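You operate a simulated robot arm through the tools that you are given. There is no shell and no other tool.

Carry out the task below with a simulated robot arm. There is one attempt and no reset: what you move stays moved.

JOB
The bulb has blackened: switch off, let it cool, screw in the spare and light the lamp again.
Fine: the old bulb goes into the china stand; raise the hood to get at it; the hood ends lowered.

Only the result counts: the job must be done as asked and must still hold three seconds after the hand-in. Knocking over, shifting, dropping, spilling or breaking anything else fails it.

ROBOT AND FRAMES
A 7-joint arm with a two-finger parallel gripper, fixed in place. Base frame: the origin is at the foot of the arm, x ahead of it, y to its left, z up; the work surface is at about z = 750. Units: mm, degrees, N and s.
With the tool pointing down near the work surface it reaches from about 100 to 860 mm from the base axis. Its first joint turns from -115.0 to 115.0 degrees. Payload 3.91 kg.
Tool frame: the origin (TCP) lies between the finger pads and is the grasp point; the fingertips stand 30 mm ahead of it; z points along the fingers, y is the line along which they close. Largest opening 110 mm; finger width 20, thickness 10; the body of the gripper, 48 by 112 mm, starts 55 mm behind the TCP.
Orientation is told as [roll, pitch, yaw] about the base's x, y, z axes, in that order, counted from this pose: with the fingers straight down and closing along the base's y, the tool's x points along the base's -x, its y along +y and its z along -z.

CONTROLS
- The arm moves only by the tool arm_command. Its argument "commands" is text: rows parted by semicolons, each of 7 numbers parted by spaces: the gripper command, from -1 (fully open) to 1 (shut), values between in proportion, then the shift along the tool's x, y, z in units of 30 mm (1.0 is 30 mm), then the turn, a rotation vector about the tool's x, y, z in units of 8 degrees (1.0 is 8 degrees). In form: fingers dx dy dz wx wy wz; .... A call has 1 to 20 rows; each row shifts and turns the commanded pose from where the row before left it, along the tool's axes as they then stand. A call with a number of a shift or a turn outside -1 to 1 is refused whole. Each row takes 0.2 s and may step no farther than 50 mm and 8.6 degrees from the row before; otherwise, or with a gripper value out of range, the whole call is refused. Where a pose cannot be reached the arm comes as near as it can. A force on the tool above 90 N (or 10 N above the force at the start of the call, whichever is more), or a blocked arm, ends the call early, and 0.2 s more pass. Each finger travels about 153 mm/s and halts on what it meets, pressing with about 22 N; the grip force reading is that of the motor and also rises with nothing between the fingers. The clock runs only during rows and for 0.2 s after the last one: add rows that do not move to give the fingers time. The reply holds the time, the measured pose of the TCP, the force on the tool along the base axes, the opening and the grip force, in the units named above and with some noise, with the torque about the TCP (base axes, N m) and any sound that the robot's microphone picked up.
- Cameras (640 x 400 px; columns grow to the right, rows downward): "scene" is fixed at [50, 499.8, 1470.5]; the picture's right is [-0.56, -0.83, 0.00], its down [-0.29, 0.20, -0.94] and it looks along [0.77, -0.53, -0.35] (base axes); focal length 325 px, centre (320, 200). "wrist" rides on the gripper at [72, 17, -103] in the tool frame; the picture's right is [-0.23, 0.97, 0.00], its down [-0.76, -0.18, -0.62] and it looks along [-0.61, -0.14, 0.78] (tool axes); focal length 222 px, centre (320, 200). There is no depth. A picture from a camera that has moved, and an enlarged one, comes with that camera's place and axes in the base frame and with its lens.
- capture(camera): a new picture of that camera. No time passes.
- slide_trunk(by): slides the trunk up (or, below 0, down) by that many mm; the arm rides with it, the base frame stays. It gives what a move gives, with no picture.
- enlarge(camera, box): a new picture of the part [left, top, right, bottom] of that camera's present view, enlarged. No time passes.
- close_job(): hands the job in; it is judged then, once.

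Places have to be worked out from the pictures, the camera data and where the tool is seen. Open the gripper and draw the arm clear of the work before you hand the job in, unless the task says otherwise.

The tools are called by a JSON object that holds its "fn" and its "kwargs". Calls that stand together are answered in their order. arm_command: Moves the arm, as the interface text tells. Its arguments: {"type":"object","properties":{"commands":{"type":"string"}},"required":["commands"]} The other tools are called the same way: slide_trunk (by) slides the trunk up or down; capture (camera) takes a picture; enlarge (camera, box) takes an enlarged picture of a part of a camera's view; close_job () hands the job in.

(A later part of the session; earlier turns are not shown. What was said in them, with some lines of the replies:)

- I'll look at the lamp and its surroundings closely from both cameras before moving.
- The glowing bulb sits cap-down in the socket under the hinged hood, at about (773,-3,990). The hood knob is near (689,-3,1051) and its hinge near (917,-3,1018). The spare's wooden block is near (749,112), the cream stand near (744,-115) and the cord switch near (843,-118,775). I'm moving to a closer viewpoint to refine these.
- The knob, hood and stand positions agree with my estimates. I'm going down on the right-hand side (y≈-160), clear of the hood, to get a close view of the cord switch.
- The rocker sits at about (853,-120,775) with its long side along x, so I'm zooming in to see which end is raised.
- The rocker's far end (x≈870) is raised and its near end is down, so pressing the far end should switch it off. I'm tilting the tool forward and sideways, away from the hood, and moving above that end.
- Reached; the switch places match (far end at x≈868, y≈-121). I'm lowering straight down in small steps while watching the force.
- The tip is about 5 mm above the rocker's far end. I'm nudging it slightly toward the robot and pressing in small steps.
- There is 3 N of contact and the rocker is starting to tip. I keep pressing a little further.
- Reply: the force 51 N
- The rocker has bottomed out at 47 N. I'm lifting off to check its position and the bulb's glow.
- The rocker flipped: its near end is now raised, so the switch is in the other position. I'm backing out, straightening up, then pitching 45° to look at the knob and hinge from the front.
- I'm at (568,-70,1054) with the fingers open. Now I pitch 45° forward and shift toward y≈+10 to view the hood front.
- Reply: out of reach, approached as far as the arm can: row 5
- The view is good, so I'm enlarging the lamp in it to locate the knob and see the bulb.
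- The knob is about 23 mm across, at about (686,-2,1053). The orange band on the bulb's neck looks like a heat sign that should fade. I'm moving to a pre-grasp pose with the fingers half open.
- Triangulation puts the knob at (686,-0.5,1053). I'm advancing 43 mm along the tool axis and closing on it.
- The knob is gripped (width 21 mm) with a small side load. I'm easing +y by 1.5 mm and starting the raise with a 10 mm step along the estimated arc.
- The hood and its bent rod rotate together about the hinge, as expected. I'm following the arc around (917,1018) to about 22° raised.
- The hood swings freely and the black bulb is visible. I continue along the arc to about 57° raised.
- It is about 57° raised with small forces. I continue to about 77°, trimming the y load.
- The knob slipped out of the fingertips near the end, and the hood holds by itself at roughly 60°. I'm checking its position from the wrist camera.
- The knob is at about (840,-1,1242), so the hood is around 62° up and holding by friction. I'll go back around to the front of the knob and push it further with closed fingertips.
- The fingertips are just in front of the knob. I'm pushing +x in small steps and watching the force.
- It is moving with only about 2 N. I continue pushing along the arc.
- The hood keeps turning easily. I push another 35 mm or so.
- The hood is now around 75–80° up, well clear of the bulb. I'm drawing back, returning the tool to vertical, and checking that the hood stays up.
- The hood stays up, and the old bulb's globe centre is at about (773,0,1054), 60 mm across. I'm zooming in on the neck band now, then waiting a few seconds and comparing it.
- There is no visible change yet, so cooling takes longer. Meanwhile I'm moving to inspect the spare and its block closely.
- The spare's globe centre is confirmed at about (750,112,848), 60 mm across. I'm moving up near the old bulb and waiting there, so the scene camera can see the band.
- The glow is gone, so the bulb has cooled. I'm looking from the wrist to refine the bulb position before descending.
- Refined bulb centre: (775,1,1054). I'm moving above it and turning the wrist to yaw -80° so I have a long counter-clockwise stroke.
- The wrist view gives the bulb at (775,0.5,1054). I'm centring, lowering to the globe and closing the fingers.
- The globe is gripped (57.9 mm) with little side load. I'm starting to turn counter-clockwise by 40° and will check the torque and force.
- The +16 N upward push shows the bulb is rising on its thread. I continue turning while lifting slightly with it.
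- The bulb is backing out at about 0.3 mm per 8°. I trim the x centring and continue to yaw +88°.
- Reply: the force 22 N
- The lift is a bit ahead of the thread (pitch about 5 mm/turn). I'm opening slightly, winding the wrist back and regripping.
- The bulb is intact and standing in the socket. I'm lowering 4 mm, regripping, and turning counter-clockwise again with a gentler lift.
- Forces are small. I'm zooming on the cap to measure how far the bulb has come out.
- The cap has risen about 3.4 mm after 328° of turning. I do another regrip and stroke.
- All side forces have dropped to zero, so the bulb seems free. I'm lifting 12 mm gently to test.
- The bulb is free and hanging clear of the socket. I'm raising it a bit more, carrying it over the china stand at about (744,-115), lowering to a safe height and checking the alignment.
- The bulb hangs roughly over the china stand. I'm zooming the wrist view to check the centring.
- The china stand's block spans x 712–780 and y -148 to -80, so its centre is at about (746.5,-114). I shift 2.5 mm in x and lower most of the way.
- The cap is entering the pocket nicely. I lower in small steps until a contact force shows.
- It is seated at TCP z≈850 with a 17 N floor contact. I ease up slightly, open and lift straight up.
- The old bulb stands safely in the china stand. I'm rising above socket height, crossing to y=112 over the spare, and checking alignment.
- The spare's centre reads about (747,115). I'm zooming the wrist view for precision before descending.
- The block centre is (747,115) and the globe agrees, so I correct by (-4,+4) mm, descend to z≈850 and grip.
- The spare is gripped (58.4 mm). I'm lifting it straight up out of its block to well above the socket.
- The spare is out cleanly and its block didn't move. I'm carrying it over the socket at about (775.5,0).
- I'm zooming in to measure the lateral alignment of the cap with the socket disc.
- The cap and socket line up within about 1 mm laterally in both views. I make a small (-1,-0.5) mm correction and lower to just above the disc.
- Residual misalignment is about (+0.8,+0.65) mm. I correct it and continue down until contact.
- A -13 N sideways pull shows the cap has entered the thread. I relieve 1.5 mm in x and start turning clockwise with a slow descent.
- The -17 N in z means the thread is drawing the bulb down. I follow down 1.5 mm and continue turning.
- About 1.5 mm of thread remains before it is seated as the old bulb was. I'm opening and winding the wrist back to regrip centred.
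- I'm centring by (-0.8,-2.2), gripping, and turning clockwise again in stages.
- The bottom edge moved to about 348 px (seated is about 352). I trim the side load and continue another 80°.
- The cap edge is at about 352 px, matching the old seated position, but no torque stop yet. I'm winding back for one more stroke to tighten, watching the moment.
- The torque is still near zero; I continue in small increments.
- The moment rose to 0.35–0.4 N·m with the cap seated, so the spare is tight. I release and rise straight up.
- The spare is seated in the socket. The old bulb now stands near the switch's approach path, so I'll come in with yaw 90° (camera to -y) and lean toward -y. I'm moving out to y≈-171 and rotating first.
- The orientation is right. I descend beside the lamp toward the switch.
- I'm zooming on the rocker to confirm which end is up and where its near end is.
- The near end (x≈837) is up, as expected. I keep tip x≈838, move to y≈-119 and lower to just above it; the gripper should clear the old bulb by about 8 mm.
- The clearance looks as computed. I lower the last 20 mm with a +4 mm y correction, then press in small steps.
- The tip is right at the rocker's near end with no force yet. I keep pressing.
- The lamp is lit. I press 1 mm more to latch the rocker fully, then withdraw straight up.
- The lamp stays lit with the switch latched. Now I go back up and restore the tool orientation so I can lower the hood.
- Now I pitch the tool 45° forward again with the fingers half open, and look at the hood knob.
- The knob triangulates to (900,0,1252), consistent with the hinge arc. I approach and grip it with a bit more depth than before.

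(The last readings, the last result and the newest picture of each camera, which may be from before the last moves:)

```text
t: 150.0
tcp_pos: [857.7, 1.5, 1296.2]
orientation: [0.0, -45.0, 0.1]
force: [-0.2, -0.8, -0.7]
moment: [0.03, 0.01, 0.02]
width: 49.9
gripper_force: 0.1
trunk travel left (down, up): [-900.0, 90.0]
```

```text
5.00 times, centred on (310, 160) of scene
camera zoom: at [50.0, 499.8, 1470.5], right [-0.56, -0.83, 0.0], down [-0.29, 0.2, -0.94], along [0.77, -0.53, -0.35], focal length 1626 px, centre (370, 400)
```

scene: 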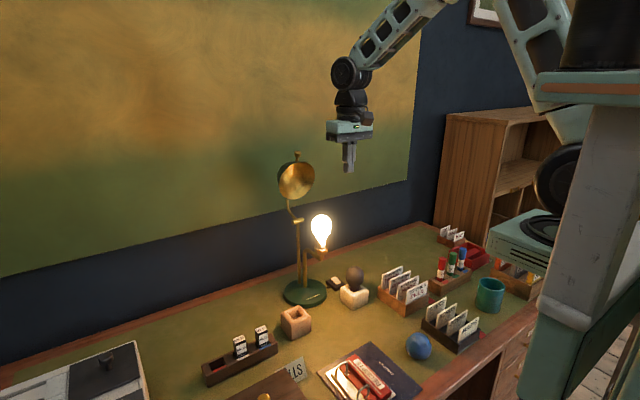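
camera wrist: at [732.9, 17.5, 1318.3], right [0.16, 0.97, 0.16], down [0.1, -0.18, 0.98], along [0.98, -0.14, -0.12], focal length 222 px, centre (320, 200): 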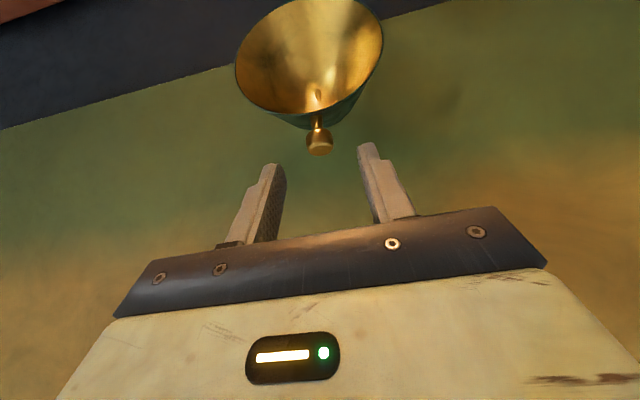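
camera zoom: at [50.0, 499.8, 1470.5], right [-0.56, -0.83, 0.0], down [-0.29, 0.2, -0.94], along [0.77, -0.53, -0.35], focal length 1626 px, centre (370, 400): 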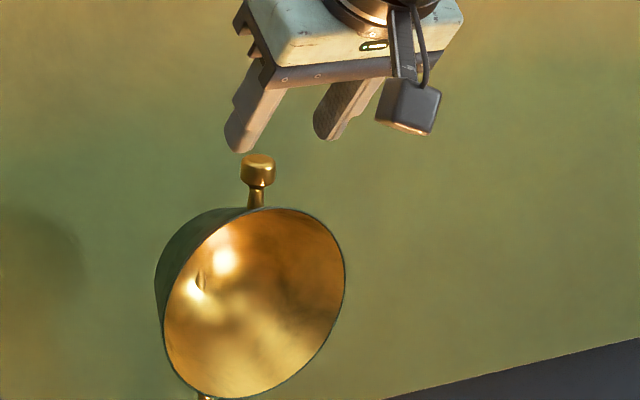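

The knob is at about (903,0,1251). I advance 45 mm along the tool axis and close on it.

{"fn": "arm_command", "kwargs": {"commands": "0.09 0 -0.025 0.75 0 0 0;0.09 0 -0.025 0.75 0 0 0;0.09 0 0 0 0 0 0;0.5 0 0 0 0 0 0;0.7 0 0 0 0 0 0;1 0 0 0 0 0 0;1 0 0 0 0 0 0"}}

{"fn": "enlarge", "kwargs": {"camera": "scene", "box": [270, 120, 350, 200]}}

{"fn": "enlarge", "kwargs": {"camera": "wrist", "box": [220, 60, 420, 240]}}

```text
t: 151.6
tcp_pos: [888.1, 0.4, 1264.0]
orientation: [0.0, -45.0, 0.2]
force: [0.1, 3.1, -1.2]
moment: [0.08, -0.03, 0.08]
width: 21.1
gripper_force: 45.0
trunk travel left (down, up): [-900.0, 90.0]
```

```text
5.00 times, centred on (310, 160) of scene
camera zoom: at [50.0, 499.8, 1470.5], right [-0.56, -0.83, 0.0], down [-0.29, 0.2, -0.94], along [0.77, -0.53, -0.35], focal length 1626 px, centre (370, 400)
```

zoom: 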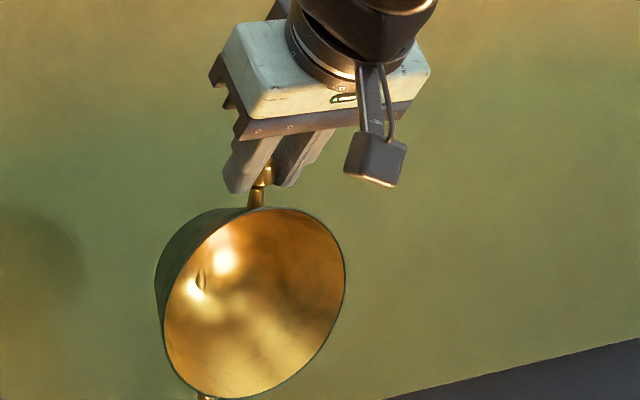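

```text
2.22 times, centred on (320, 150) of wrist
camera zoom: at [763.2, 16.8, 1285.7], right [0.16, 0.97, 0.16], down [0.1, -0.18, 0.98], along [0.98, -0.14, -0.12], focal length 494 px, centre (320, 311)
```

zoom: 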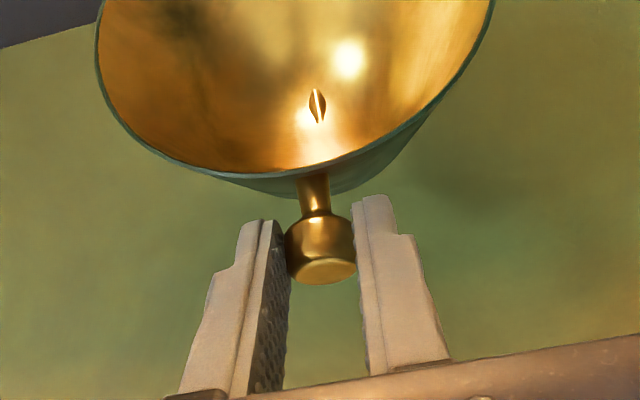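

The grip is good (21.1 mm). I start lowering the hood along the arc, in short chunks.

{"fn": "arm_command", "kwargs": {"commands": "1 0.265 0 -0.211 0 0 0;1 0.265 0 -0.211 0 0 0;1 0.283 0 -0.189 0 0 0;1 0.283 0 -0.189 0 0 0;1 0 0 0 0 0 0"}}

{"fn": "enlarge", "kwargs": {"camera": "wrist", "box": [220, 60, 420, 240]}}

{"fn": "enlarge", "kwargs": {"camera": "scene", "box": [270, 120, 350, 200]}}

```text
t: 152.8
tcp_pos: [847.1, 0.7, 1259.4]
orientation: [0.1, -45.2, 0.1]
force: [4.7, 6.7, 9.5]
moment: [0.13, -1.51, 0.15]
width: 20.8
gripper_force: 44.7
trunk travel left (down, up): [-900.0, 90.0]
```

```text
2.22 times, centred on (320, 150) of wrist
camera zoom: at [723.5, 16.7, 1280.8], right [0.16, 0.97, 0.16], down [0.1, -0.18, 0.98], along [0.98, -0.14, -0.12], focal length 494 px, centre (320, 311)
```

zoom: 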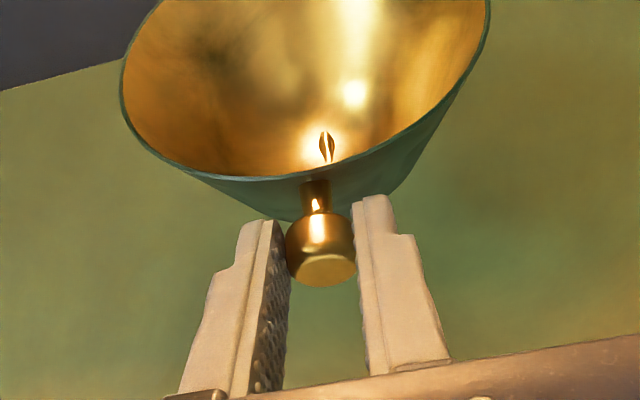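

```text
5.00 times, centred on (310, 160) of scene
camera zoom: at [50.0, 499.8, 1470.5], right [-0.56, -0.83, 0.0], down [-0.29, 0.2, -0.94], along [0.77, -0.53, -0.35], focal length 1626 px, centre (370, 400)
```

zoom: 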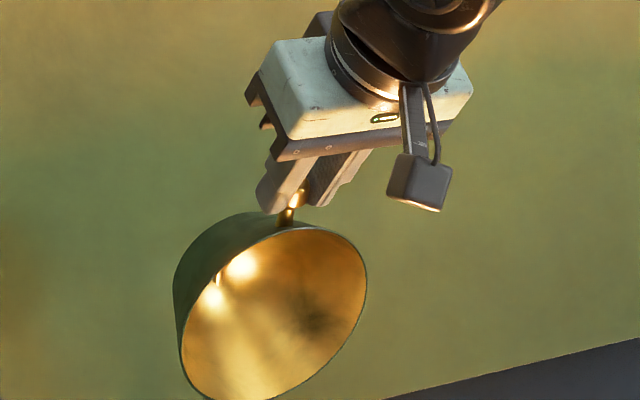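

Lowering works; a small outward and y load suggests trimming by 1 mm. I continue.

{"fn": "arm_command", "kwargs": {"commands": "1 0.572 0.025 -0.347 0 0 0;1 0.625 0 -0.271 0 0 0;1 0 0 0 0 0 0"}}

{"fn": "arm_command", "kwargs": {"commands": "1 0.643 0 -0.214 0 0 0;1 0.66 0 -0.16 0 0 0;1 0 0 0 0 0 0"}}

{"fn": "enlarge", "kwargs": {"camera": "wrist", "box": [220, 60, 420, 240]}}

```text
t: 153.6
tcp_pos: [809.1, -0.2, 1245.2]
orientation: [0.0, -45.0, 0.1]
force: [2.7, 6.7, 5.6]
moment: [0.05, -1.36, 0.16]
width: 21.3
gripper_force: 45.0
trunk travel left (down, up): [-900.0, 90.0]
```

```text
t: 154.4
tcp_pos: [773.6, 0.1, 1226.0]
orientation: [0.0, -45.0, 0.2]
force: [3.2, 18.1, 3.1]
moment: [0.26, -1.22, 0.4]
width: 21.4
gripper_force: 45.1
trunk travel left (down, up): [-900.0, 90.0]
```

```text
2.22 times, centred on (320, 150) of wrist
camera zoom: at [648.6, 16.4, 1247.8], right [0.16, 0.97, 0.16], down [0.1, -0.18, 0.98], along [0.98, -0.14, -0.12], focal length 494 px, centre (320, 311)
```

zoom: 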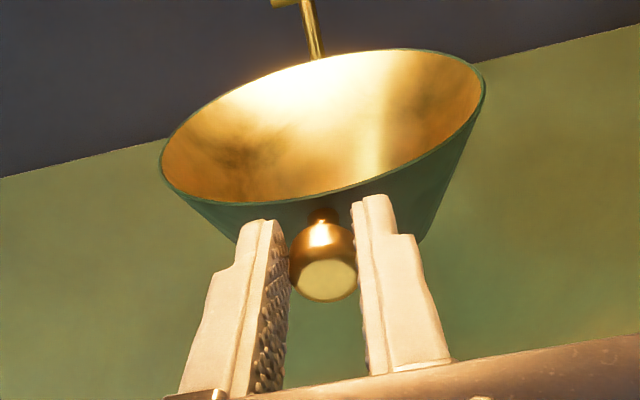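

The knob is still well held. I trim y by 2 mm and continue down the arc.

{"fn": "arm_command", "kwargs": {"commands": "1 0.669 0.06 -0.099 0 0 0;1 0.679 0 -0.042 0 0 0;1 0.679 0 0.019 0 0 0;1 0 0 0 0 0 0"}}

{"fn": "arm_command", "kwargs": {"commands": "1 0.676 0 0.078 0 0 0;1 0.662 0 0.134 0 0 0;1 0 0 0 0 0 0"}}

{"fn": "enlarge", "kwargs": {"camera": "wrist", "box": [220, 60, 420, 240]}}

{"fn": "capture", "kwargs": {"camera": "scene"}}

```text
t: 155.4
tcp_pos: [729.0, 0.2, 1183.1]
orientation: [0.0, -45.0, 0.1]
force: [-8.1, 12.9, 13.1]
moment: [0.11, -1.21, 0.27]
width: 21.4
gripper_force: 44.8
trunk travel left (down, up): [-900.0, 90.0]
```

```text
t: 156.2
tcp_pos: [705.9, -0.3, 1149.3]
orientation: [-0.1, -44.9, 0.0]
force: [-0.6, 0.1, -0.3]
moment: [-0.01, -0.04, 0.02]
width: 0.1
gripper_force: 37.2
trunk travel left (down, up): [-900.0, 90.0]
```

```text
2.22 times, centred on (320, 150) of wrist
camera zoom: at [580.8, 16.8, 1170.9], right [0.16, 0.97, 0.16], down [0.1, -0.18, 0.98], along [0.98, -0.14, -0.12], focal length 494 px, centre (320, 311)
```

zoom: 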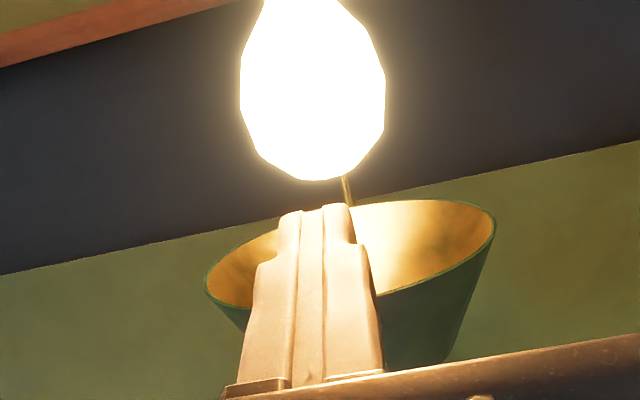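

```text
taken
```

scene: 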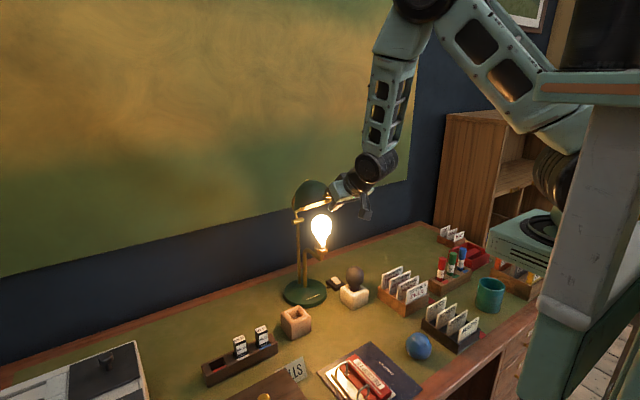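

The knob slipped out again, and the hood stays part-way at about 40°. I'm checking where it is relative to the fingers.

{"fn": "enlarge", "kwargs": {"camera": "scene", "box": [280, 160, 380, 260]}}

```text
4.00 times, centred on (330, 210) of scene
camera zoom: at [50.0, 499.8, 1470.5], right [-0.56, -0.83, 0.0], down [-0.29, 0.2, -0.94], along [0.77, -0.53, -0.35], focal length 1301 px, centre (280, 160)
```

zoom: 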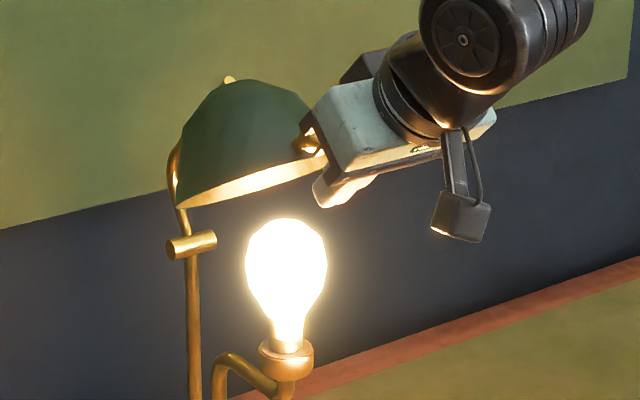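

The knob is now at about (741,0,1164), above the fingers, with the hood about 31° up. I'll go around and bring the closed fingers above the knob so I can push it down the rest of the way.

{"fn": "arm_command", "kwargs": {"commands": "1 0 0 -1 0 0 0;1 0 0 -1 0 0 0;1 -0.733 0 0 0 0 0;1 -0.733 0 0 0 0 0;1 -0.733 0 0 0 0 0;1 0 0 0 0 0 0"}}

{"fn": "enlarge", "kwargs": {"camera": "wrist", "box": [200, 40, 440, 240]}}

{"fn": "enlarge", "kwargs": {"camera": "scene", "box": [280, 140, 380, 240]}}

```text
t: 157.6
tcp_pos: [710.3, -0.6, 1242.3]
orientation: [0.0, -45.1, 0.1]
force: [-0.5, 1.3, 0.7]
moment: [0.03, 0.02, -0.04]
width: 0.0
gripper_force: 38.0
trunk travel left (down, up): [-900.0, 90.0]
```

```text
2.00 times, centred on (320, 140) of wrist
camera zoom: at [585.3, 15.9, 1262.6], right [0.16, 0.97, 0.16], down [0.1, -0.18, 0.98], along [0.98, -0.14, -0.12], focal length 444 px, centre (320, 320)
```

zoom: 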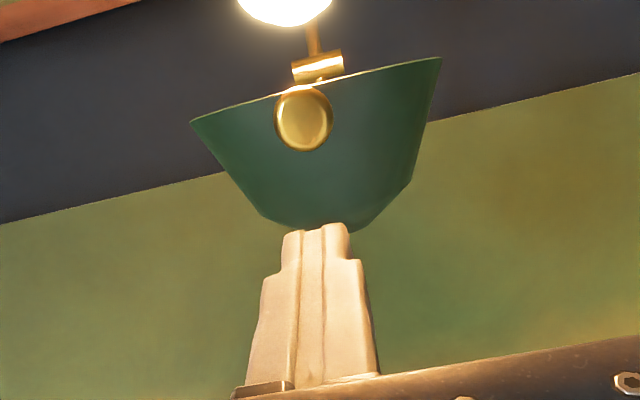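

```text
4.00 times, centred on (330, 190) of scene
camera zoom: at [50.0, 499.8, 1470.5], right [-0.56, -0.83, 0.0], down [-0.29, 0.2, -0.94], along [0.77, -0.53, -0.35], focal length 1301 px, centre (280, 240)
```

zoom: 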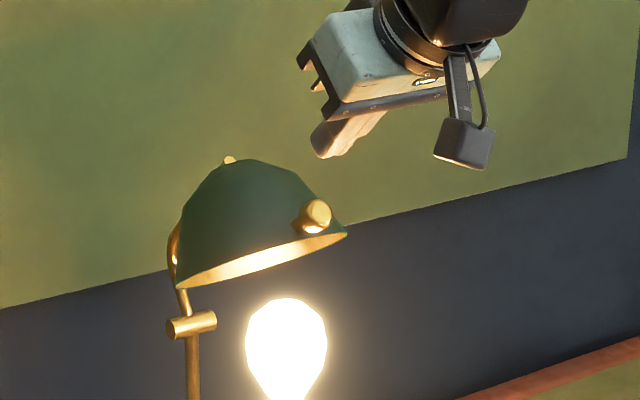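

Both views put the knob at about (733,0,1171), and a refit puts the hinge nearer (913,1021). I'm bringing the fingertips over the knob's upper side.

{"fn": "arm_command", "kwargs": {"commands": "1 0.045 0.02 0.8 0 0 0;1 0.045 0.02 0.8 0 0 0;1 0 0 0 0 0 0"}}

{"fn": "enlarge", "kwargs": {"camera": "wrist", "box": [200, 40, 440, 240]}}

{"fn": "enlarge", "kwargs": {"camera": "scene", "box": [280, 140, 380, 240]}}

```text
t: 158.4
tcp_pos: [743.0, 0.8, 1205.9]
orientation: [0.1, -45.1, 0.0]
force: [-0.3, -0.3, -0.3]
moment: [-0.01, 0.0, 0.01]
width: 0.0
gripper_force: 37.8
trunk travel left (down, up): [-900.0, 90.0]
```

```text
2.00 times, centred on (320, 140) of wrist
camera zoom: at [617.2, 17.6, 1227.9], right [0.16, 0.97, 0.16], down [0.1, -0.18, 0.98], along [0.98, -0.14, -0.12], focal length 444 px, centre (320, 320)
```

zoom: 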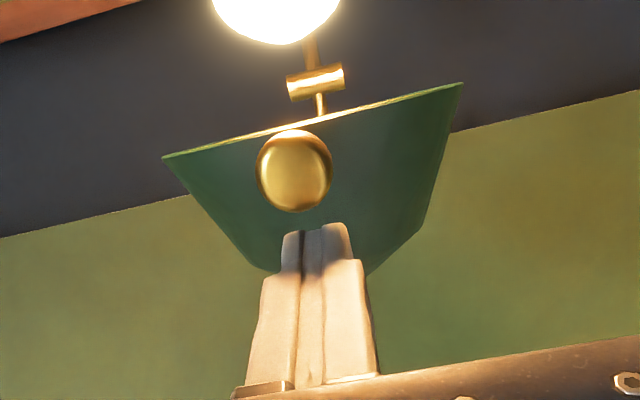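

```text
4.00 times, centred on (330, 190) of scene
camera zoom: at [50.0, 499.8, 1470.5], right [-0.56, -0.83, 0.0], down [-0.29, 0.2, -0.94], along [0.77, -0.53, -0.35], focal length 1301 px, centre (280, 240)
```

zoom: 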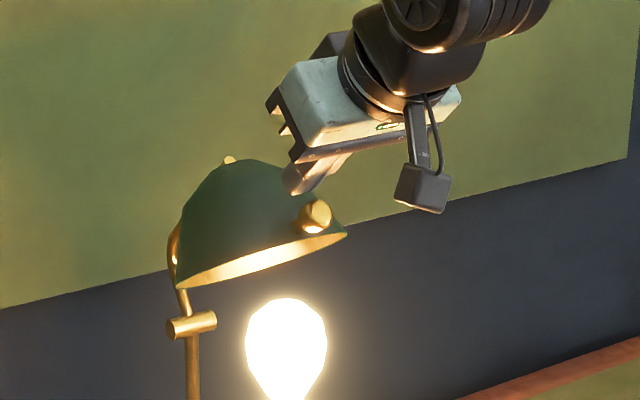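

The fingertips are just above the knob on its upper side. I'm pushing it down along the arc in steps.

{"fn": "arm_command", "kwargs": {"commands": "1 0.35 0 0 0 0 0;1 0.333 0 0.045 0 0 0;1 0.333 0 0.045 0 0 0;1 0 0 0 0 0 0"}}

{"fn": "enlarge", "kwargs": {"camera": "scene", "box": [280, 150, 380, 250]}}

```text
t: 159.4
tcp_pos: [720.2, 1.3, 1182.3]
orientation: [0.0, -44.9, 0.0]
force: [0.8, -0.1, 0.4]
moment: [0.01, -0.01, -0.01]
width: 0.0
gripper_force: 37.7
trunk travel left (down, up): [-900.0, 90.0]
```

```text
4.00 times, centred on (330, 200) of scene
camera zoom: at [50.0, 499.8, 1470.5], right [-0.56, -0.83, 0.0], down [-0.29, 0.2, -0.94], along [0.77, -0.53, -0.35], focal length 1301 px, centre (280, 200)
```

zoom: 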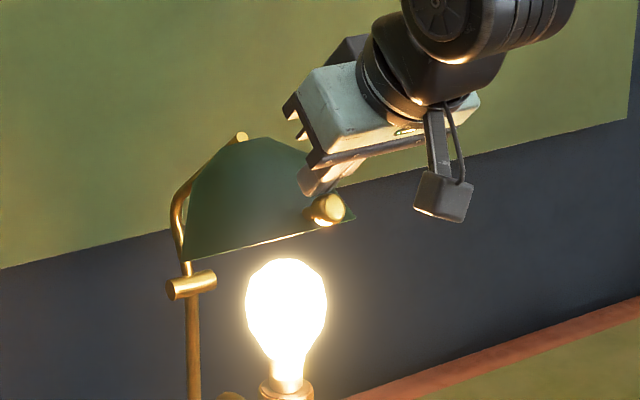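

The hood is following down. I continue.

{"fn": "arm_command", "kwargs": {"commands": "1 0.655 0 0.146 0 0 0;1 0.643 0 0.2 0 0 0;1 0 0 0 0 0 0"}}

{"fn": "enlarge", "kwargs": {"camera": "scene", "box": [280, 150, 380, 250]}}

```text
t: 160.2
tcp_pos: [701.0, 1.7, 1146.9]
orientation: [0.0, -45.0, 0.0]
force: [0.5, -0.3, 0.4]
moment: [0.01, -0.01, 0.01]
width: 0.0
gripper_force: 37.5
trunk travel left (down, up): [-900.0, 90.0]
```

```text
4.00 times, centred on (330, 200) of scene
camera zoom: at [50.0, 499.8, 1470.5], right [-0.56, -0.83, 0.0], down [-0.29, 0.2, -0.94], along [0.77, -0.53, -0.35], focal length 1301 px, centre (280, 200)
```

zoom: 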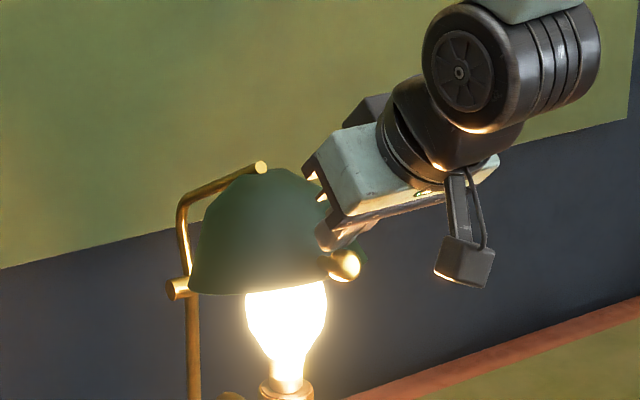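

It is lowering well; about 15° remain. I continue.

{"fn": "arm_command", "kwargs": {"commands": "1 0.62 0 0.257 0 0 0;1 0.594 0 0.311 0 0 0;1 0 0 0 0 0 0"}}

{"fn": "enlarge", "kwargs": {"camera": "scene", "box": [280, 170, 380, 270]}}

```text
t: 161.0
tcp_pos: [686.0, 1.9, 1108.3]
orientation: [0.0, -44.9, 0.0]
force: [0.2, 0.8, 0.3]
moment: [-0.01, 0.03, -0.01]
width: 0.2
gripper_force: 37.8
trunk travel left (down, up): [-900.0, 90.0]
```

```text
4.00 times, centred on (330, 220) of scene
camera zoom: at [50.0, 499.8, 1470.5], right [-0.56, -0.83, 0.0], down [-0.29, 0.2, -0.94], along [0.77, -0.53, -0.35], focal length 1301 px, centre (280, 120)
```

zoom: 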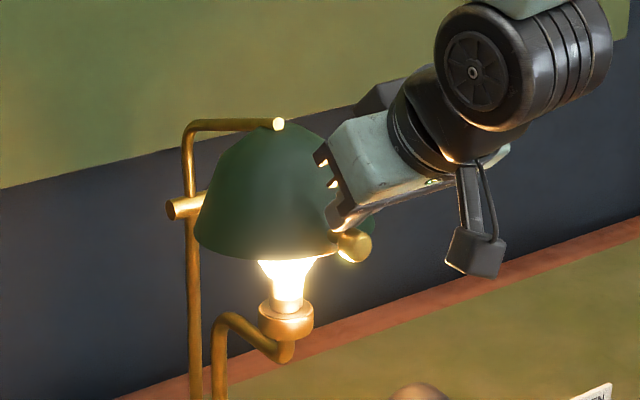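

The rod end is about 5 px above its original lowered place. I press down gently to the stop.

{"fn": "arm_command", "kwargs": {"commands": "1 0.284 0 0.18 0 0 0;1 0.284 0 0.18 0 0 0;1 0 0 0 0 0 0"}}

{"fn": "enlarge", "kwargs": {"camera": "scene", "box": [260, 190, 380, 265]}}

```text
t: 161.8
tcp_pos: [681.6, 1.6, 1088.6]
orientation: [0.1, -45.0, 0.0]
force: [0.1, 0.2, -1.0]
moment: [-0.01, -0.03, 0.03]
width: 0.0
gripper_force: 37.7
trunk travel left (down, up): [-900.0, 90.0]
```

```text
5.33 times, centred on (320, 228) of scene
camera zoom: at [50.0, 499.8, 1470.5], right [-0.56, -0.83, 0.0], down [-0.29, 0.2, -0.94], along [0.77, -0.53, -0.35], focal length 1735 px, centre (320, 53)
```

zoom: 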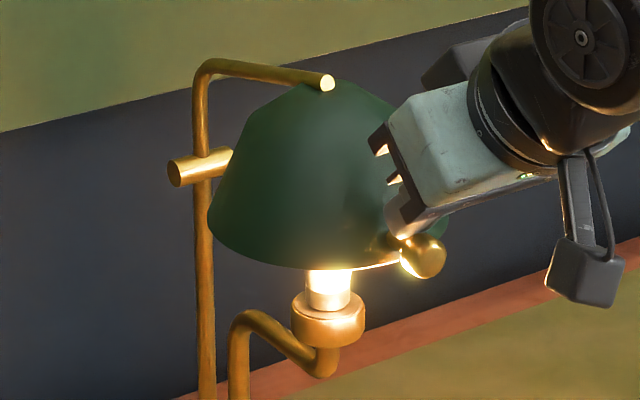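

It matches the original to within 1–2 px. I nudge a few more mm until it meets the stop.

{"fn": "arm_command", "kwargs": {"commands": "1 0.07 0 0.05 0 0 0;1 0.07 0 0.05 0 0 0;1 0 0 0 0 0 0"}}

{"fn": "enlarge", "kwargs": {"camera": "scene", "box": [260, 190, 380, 265]}}

```text
t: 162.6
tcp_pos: [683.5, 2.9, 1085.4]
orientation: [0.1, -45.2, 0.1]
force: [2.8, -1.3, 10.8]
moment: [-0.07, -0.23, -0.04]
width: 0.2
gripper_force: 38.0
trunk travel left (down, up): [-900.0, 90.0]
```

```text
5.33 times, centred on (320, 228) of scene
camera zoom: at [50.0, 499.8, 1470.5], right [-0.56, -0.83, 0.0], down [-0.29, 0.2, -0.94], along [0.77, -0.53, -0.35], focal length 1735 px, centre (320, 53)
```

zoom: 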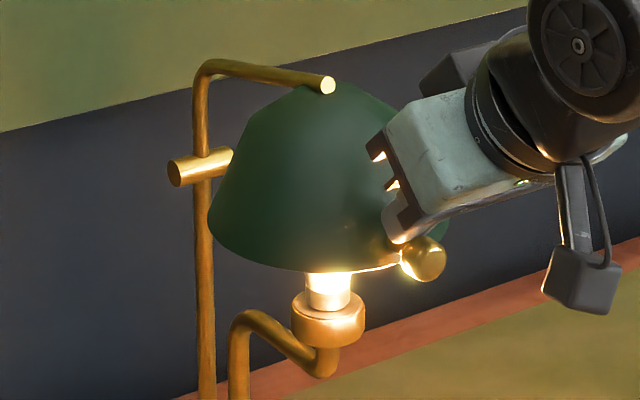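

The stop is reached (11 N) and the hood matches its original lowered position. I lift off the knob and withdraw.

{"fn": "arm_command", "kwargs": {"commands": "1 -0.1 0 -0.1 0 0 0;1 -0.05 0 -0.6 0 0 0;1 0 0 -0.95 0 0 0;1 0 0 -0.95 0 0 0;1 0 0 -0.95 0 0 0;-1 0 0 0 0 0.9375 0;-1 0 0 0 0 0.9375 0;-1 0 0 0 0 0.9375 0;-1 0 0 0 0 0.9375 0;-1 0 0 0 0 0.9375 0;-1 0 0 0 0 0.9375 0;-1 0.5 0 -0.9 0 0 0;-1 0.5 0 -0.9 0 0 0;-1 0 0 -0.9 0 0 0;-1 0 0 0 0 0 0"}}

{"fn": "capture", "kwargs": {"camera": "scene"}}

{"fn": "capture", "kwargs": {"camera": "wrist"}}

{"fn": "enlarge", "kwargs": {"camera": "scene", "box": [260, 190, 400, 320]}}

```text
t: 165.8
tcp_pos: [583.8, 4.4, 1245.3]
orientation: [0.0, 0.0, 0.1]
force: [-0.2, 0.6, 0.2]
moment: [0.0, 0.0, -0.01]
width: 109.8
gripper_force: 0.0
out of reach, approached as far as the arm can: row 5
trunk travel left (down, up): [-900.0, 90.0]
```

```text
taken
```

scene: 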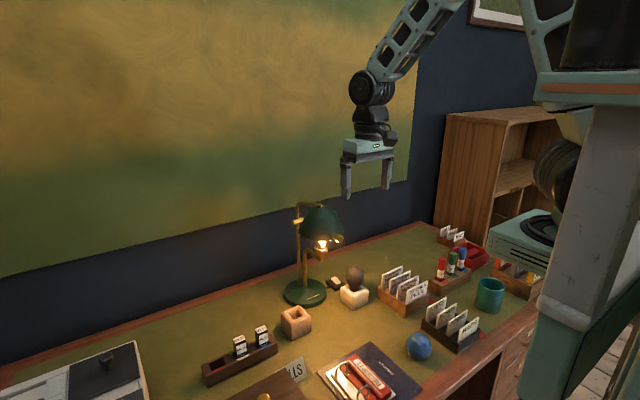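

```text
taken
camera wrist: at [511.1, 21.4, 1347.8], right [0.23, 0.97, 0.0], down [0.76, -0.18, 0.62], along [0.61, -0.14, -0.78], focal length 222 px, centre (320, 200)
```

wrist: 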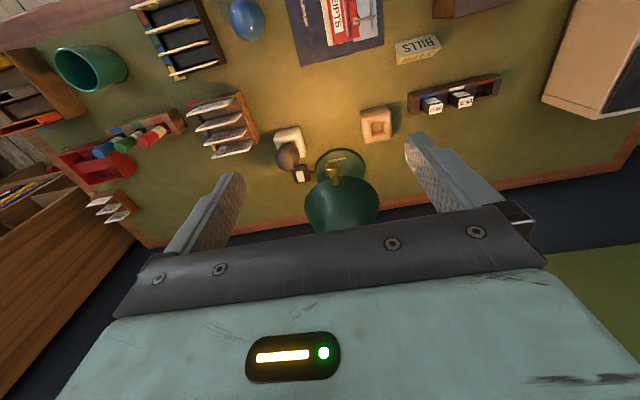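

```text
3.08 times, centred on (330, 255) of scene
camera zoom: at [50.0, 499.8, 1470.5], right [-0.56, -0.83, 0.0], down [-0.29, 0.2, -0.94], along [0.77, -0.53, -0.35], focal length 1001 px, centre (289, 31)
```

zoom: 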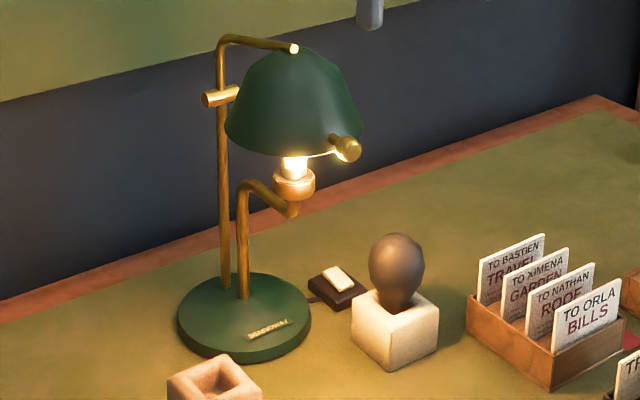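

The hood is lowered at its original position, the lamp is lit, the old bulb is in the china stand and the gripper is open and clear. I wait a moment to confirm everything holds.

{"fn": "arm_command", "kwargs": {"commands": "-1 0.8 0 -0.6 0 0 0;-1 0.8 0 -0.6 0 0 0;-1 0 0 0 0 0 0;-1 0 0 0 0 0 0;-1 0 0 0 0 0 0;-1 0 0 0 0 0 0;-1 0 0 0 0 0 0;-1 0 0 0 0 0 0;-1 0 0 0 0 0 0;-1 0 0 0 0 0 0;-1 0 0 0 0 0 0;-1 0 0 0 0 0 0"}}

{"fn": "capture", "kwargs": {"camera": "scene"}}

{"fn": "enlarge", "kwargs": {"camera": "scene", "box": [260, 190, 380, 265]}}

```text
t: 168.4
tcp_pos: [539.1, 5.3, 1280.8]
orientation: [-0.1, 0.0, 0.0]
force: [0.1, 0.1, -0.5]
moment: [-0.04, 0.0, -0.01]
width: 109.9
gripper_force: 0.1
trunk travel left (down, up): [-900.0, 90.0]
```

```text
taken
```

scene: 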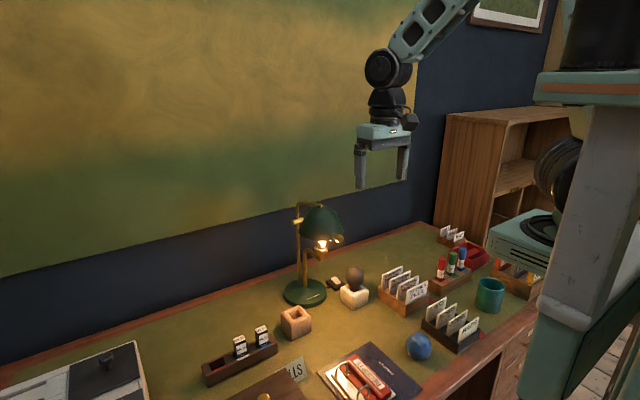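

```text
5.33 times, centred on (320, 228) of scene
camera zoom: at [50.0, 499.8, 1470.5], right [-0.56, -0.83, 0.0], down [-0.29, 0.2, -0.94], along [0.77, -0.53, -0.35], focal length 1735 px, centre (320, 53)
```

zoom: 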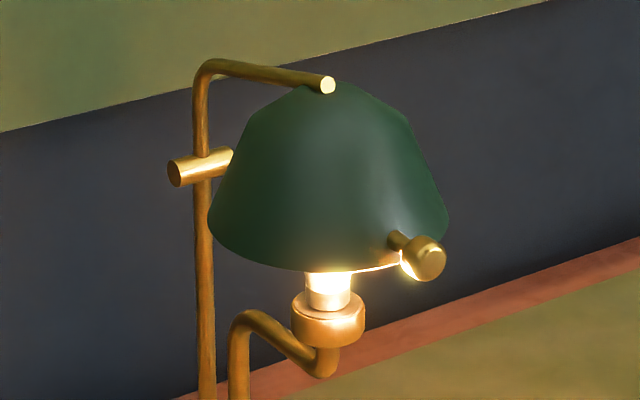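

Everything is stable: the lamp is lit with the spare, the hood is down and the old bulb stands in the china stand. I'm handing the job in.

{"fn": "close_job", "kwargs": {}}

```text
The job is handed in.
```

The lamp is lit again with the spare bulb screwed in tight. The hood is back at its original lowered position, and the blackened bulb is standing in the china stand.

I switched off and waited for the orange glow on the bulb's neck to disappear before touching it. The lamp came on when I switched it back on.

The hood knob slipped out of the fingers once while raising and once while lowering. Both times the hood stayed where it was, and I pushed it the rest of the way. Nothing else on the desk appears moved or knocked over in the last pictures. The gripper was open and the arm clear when I handed in.
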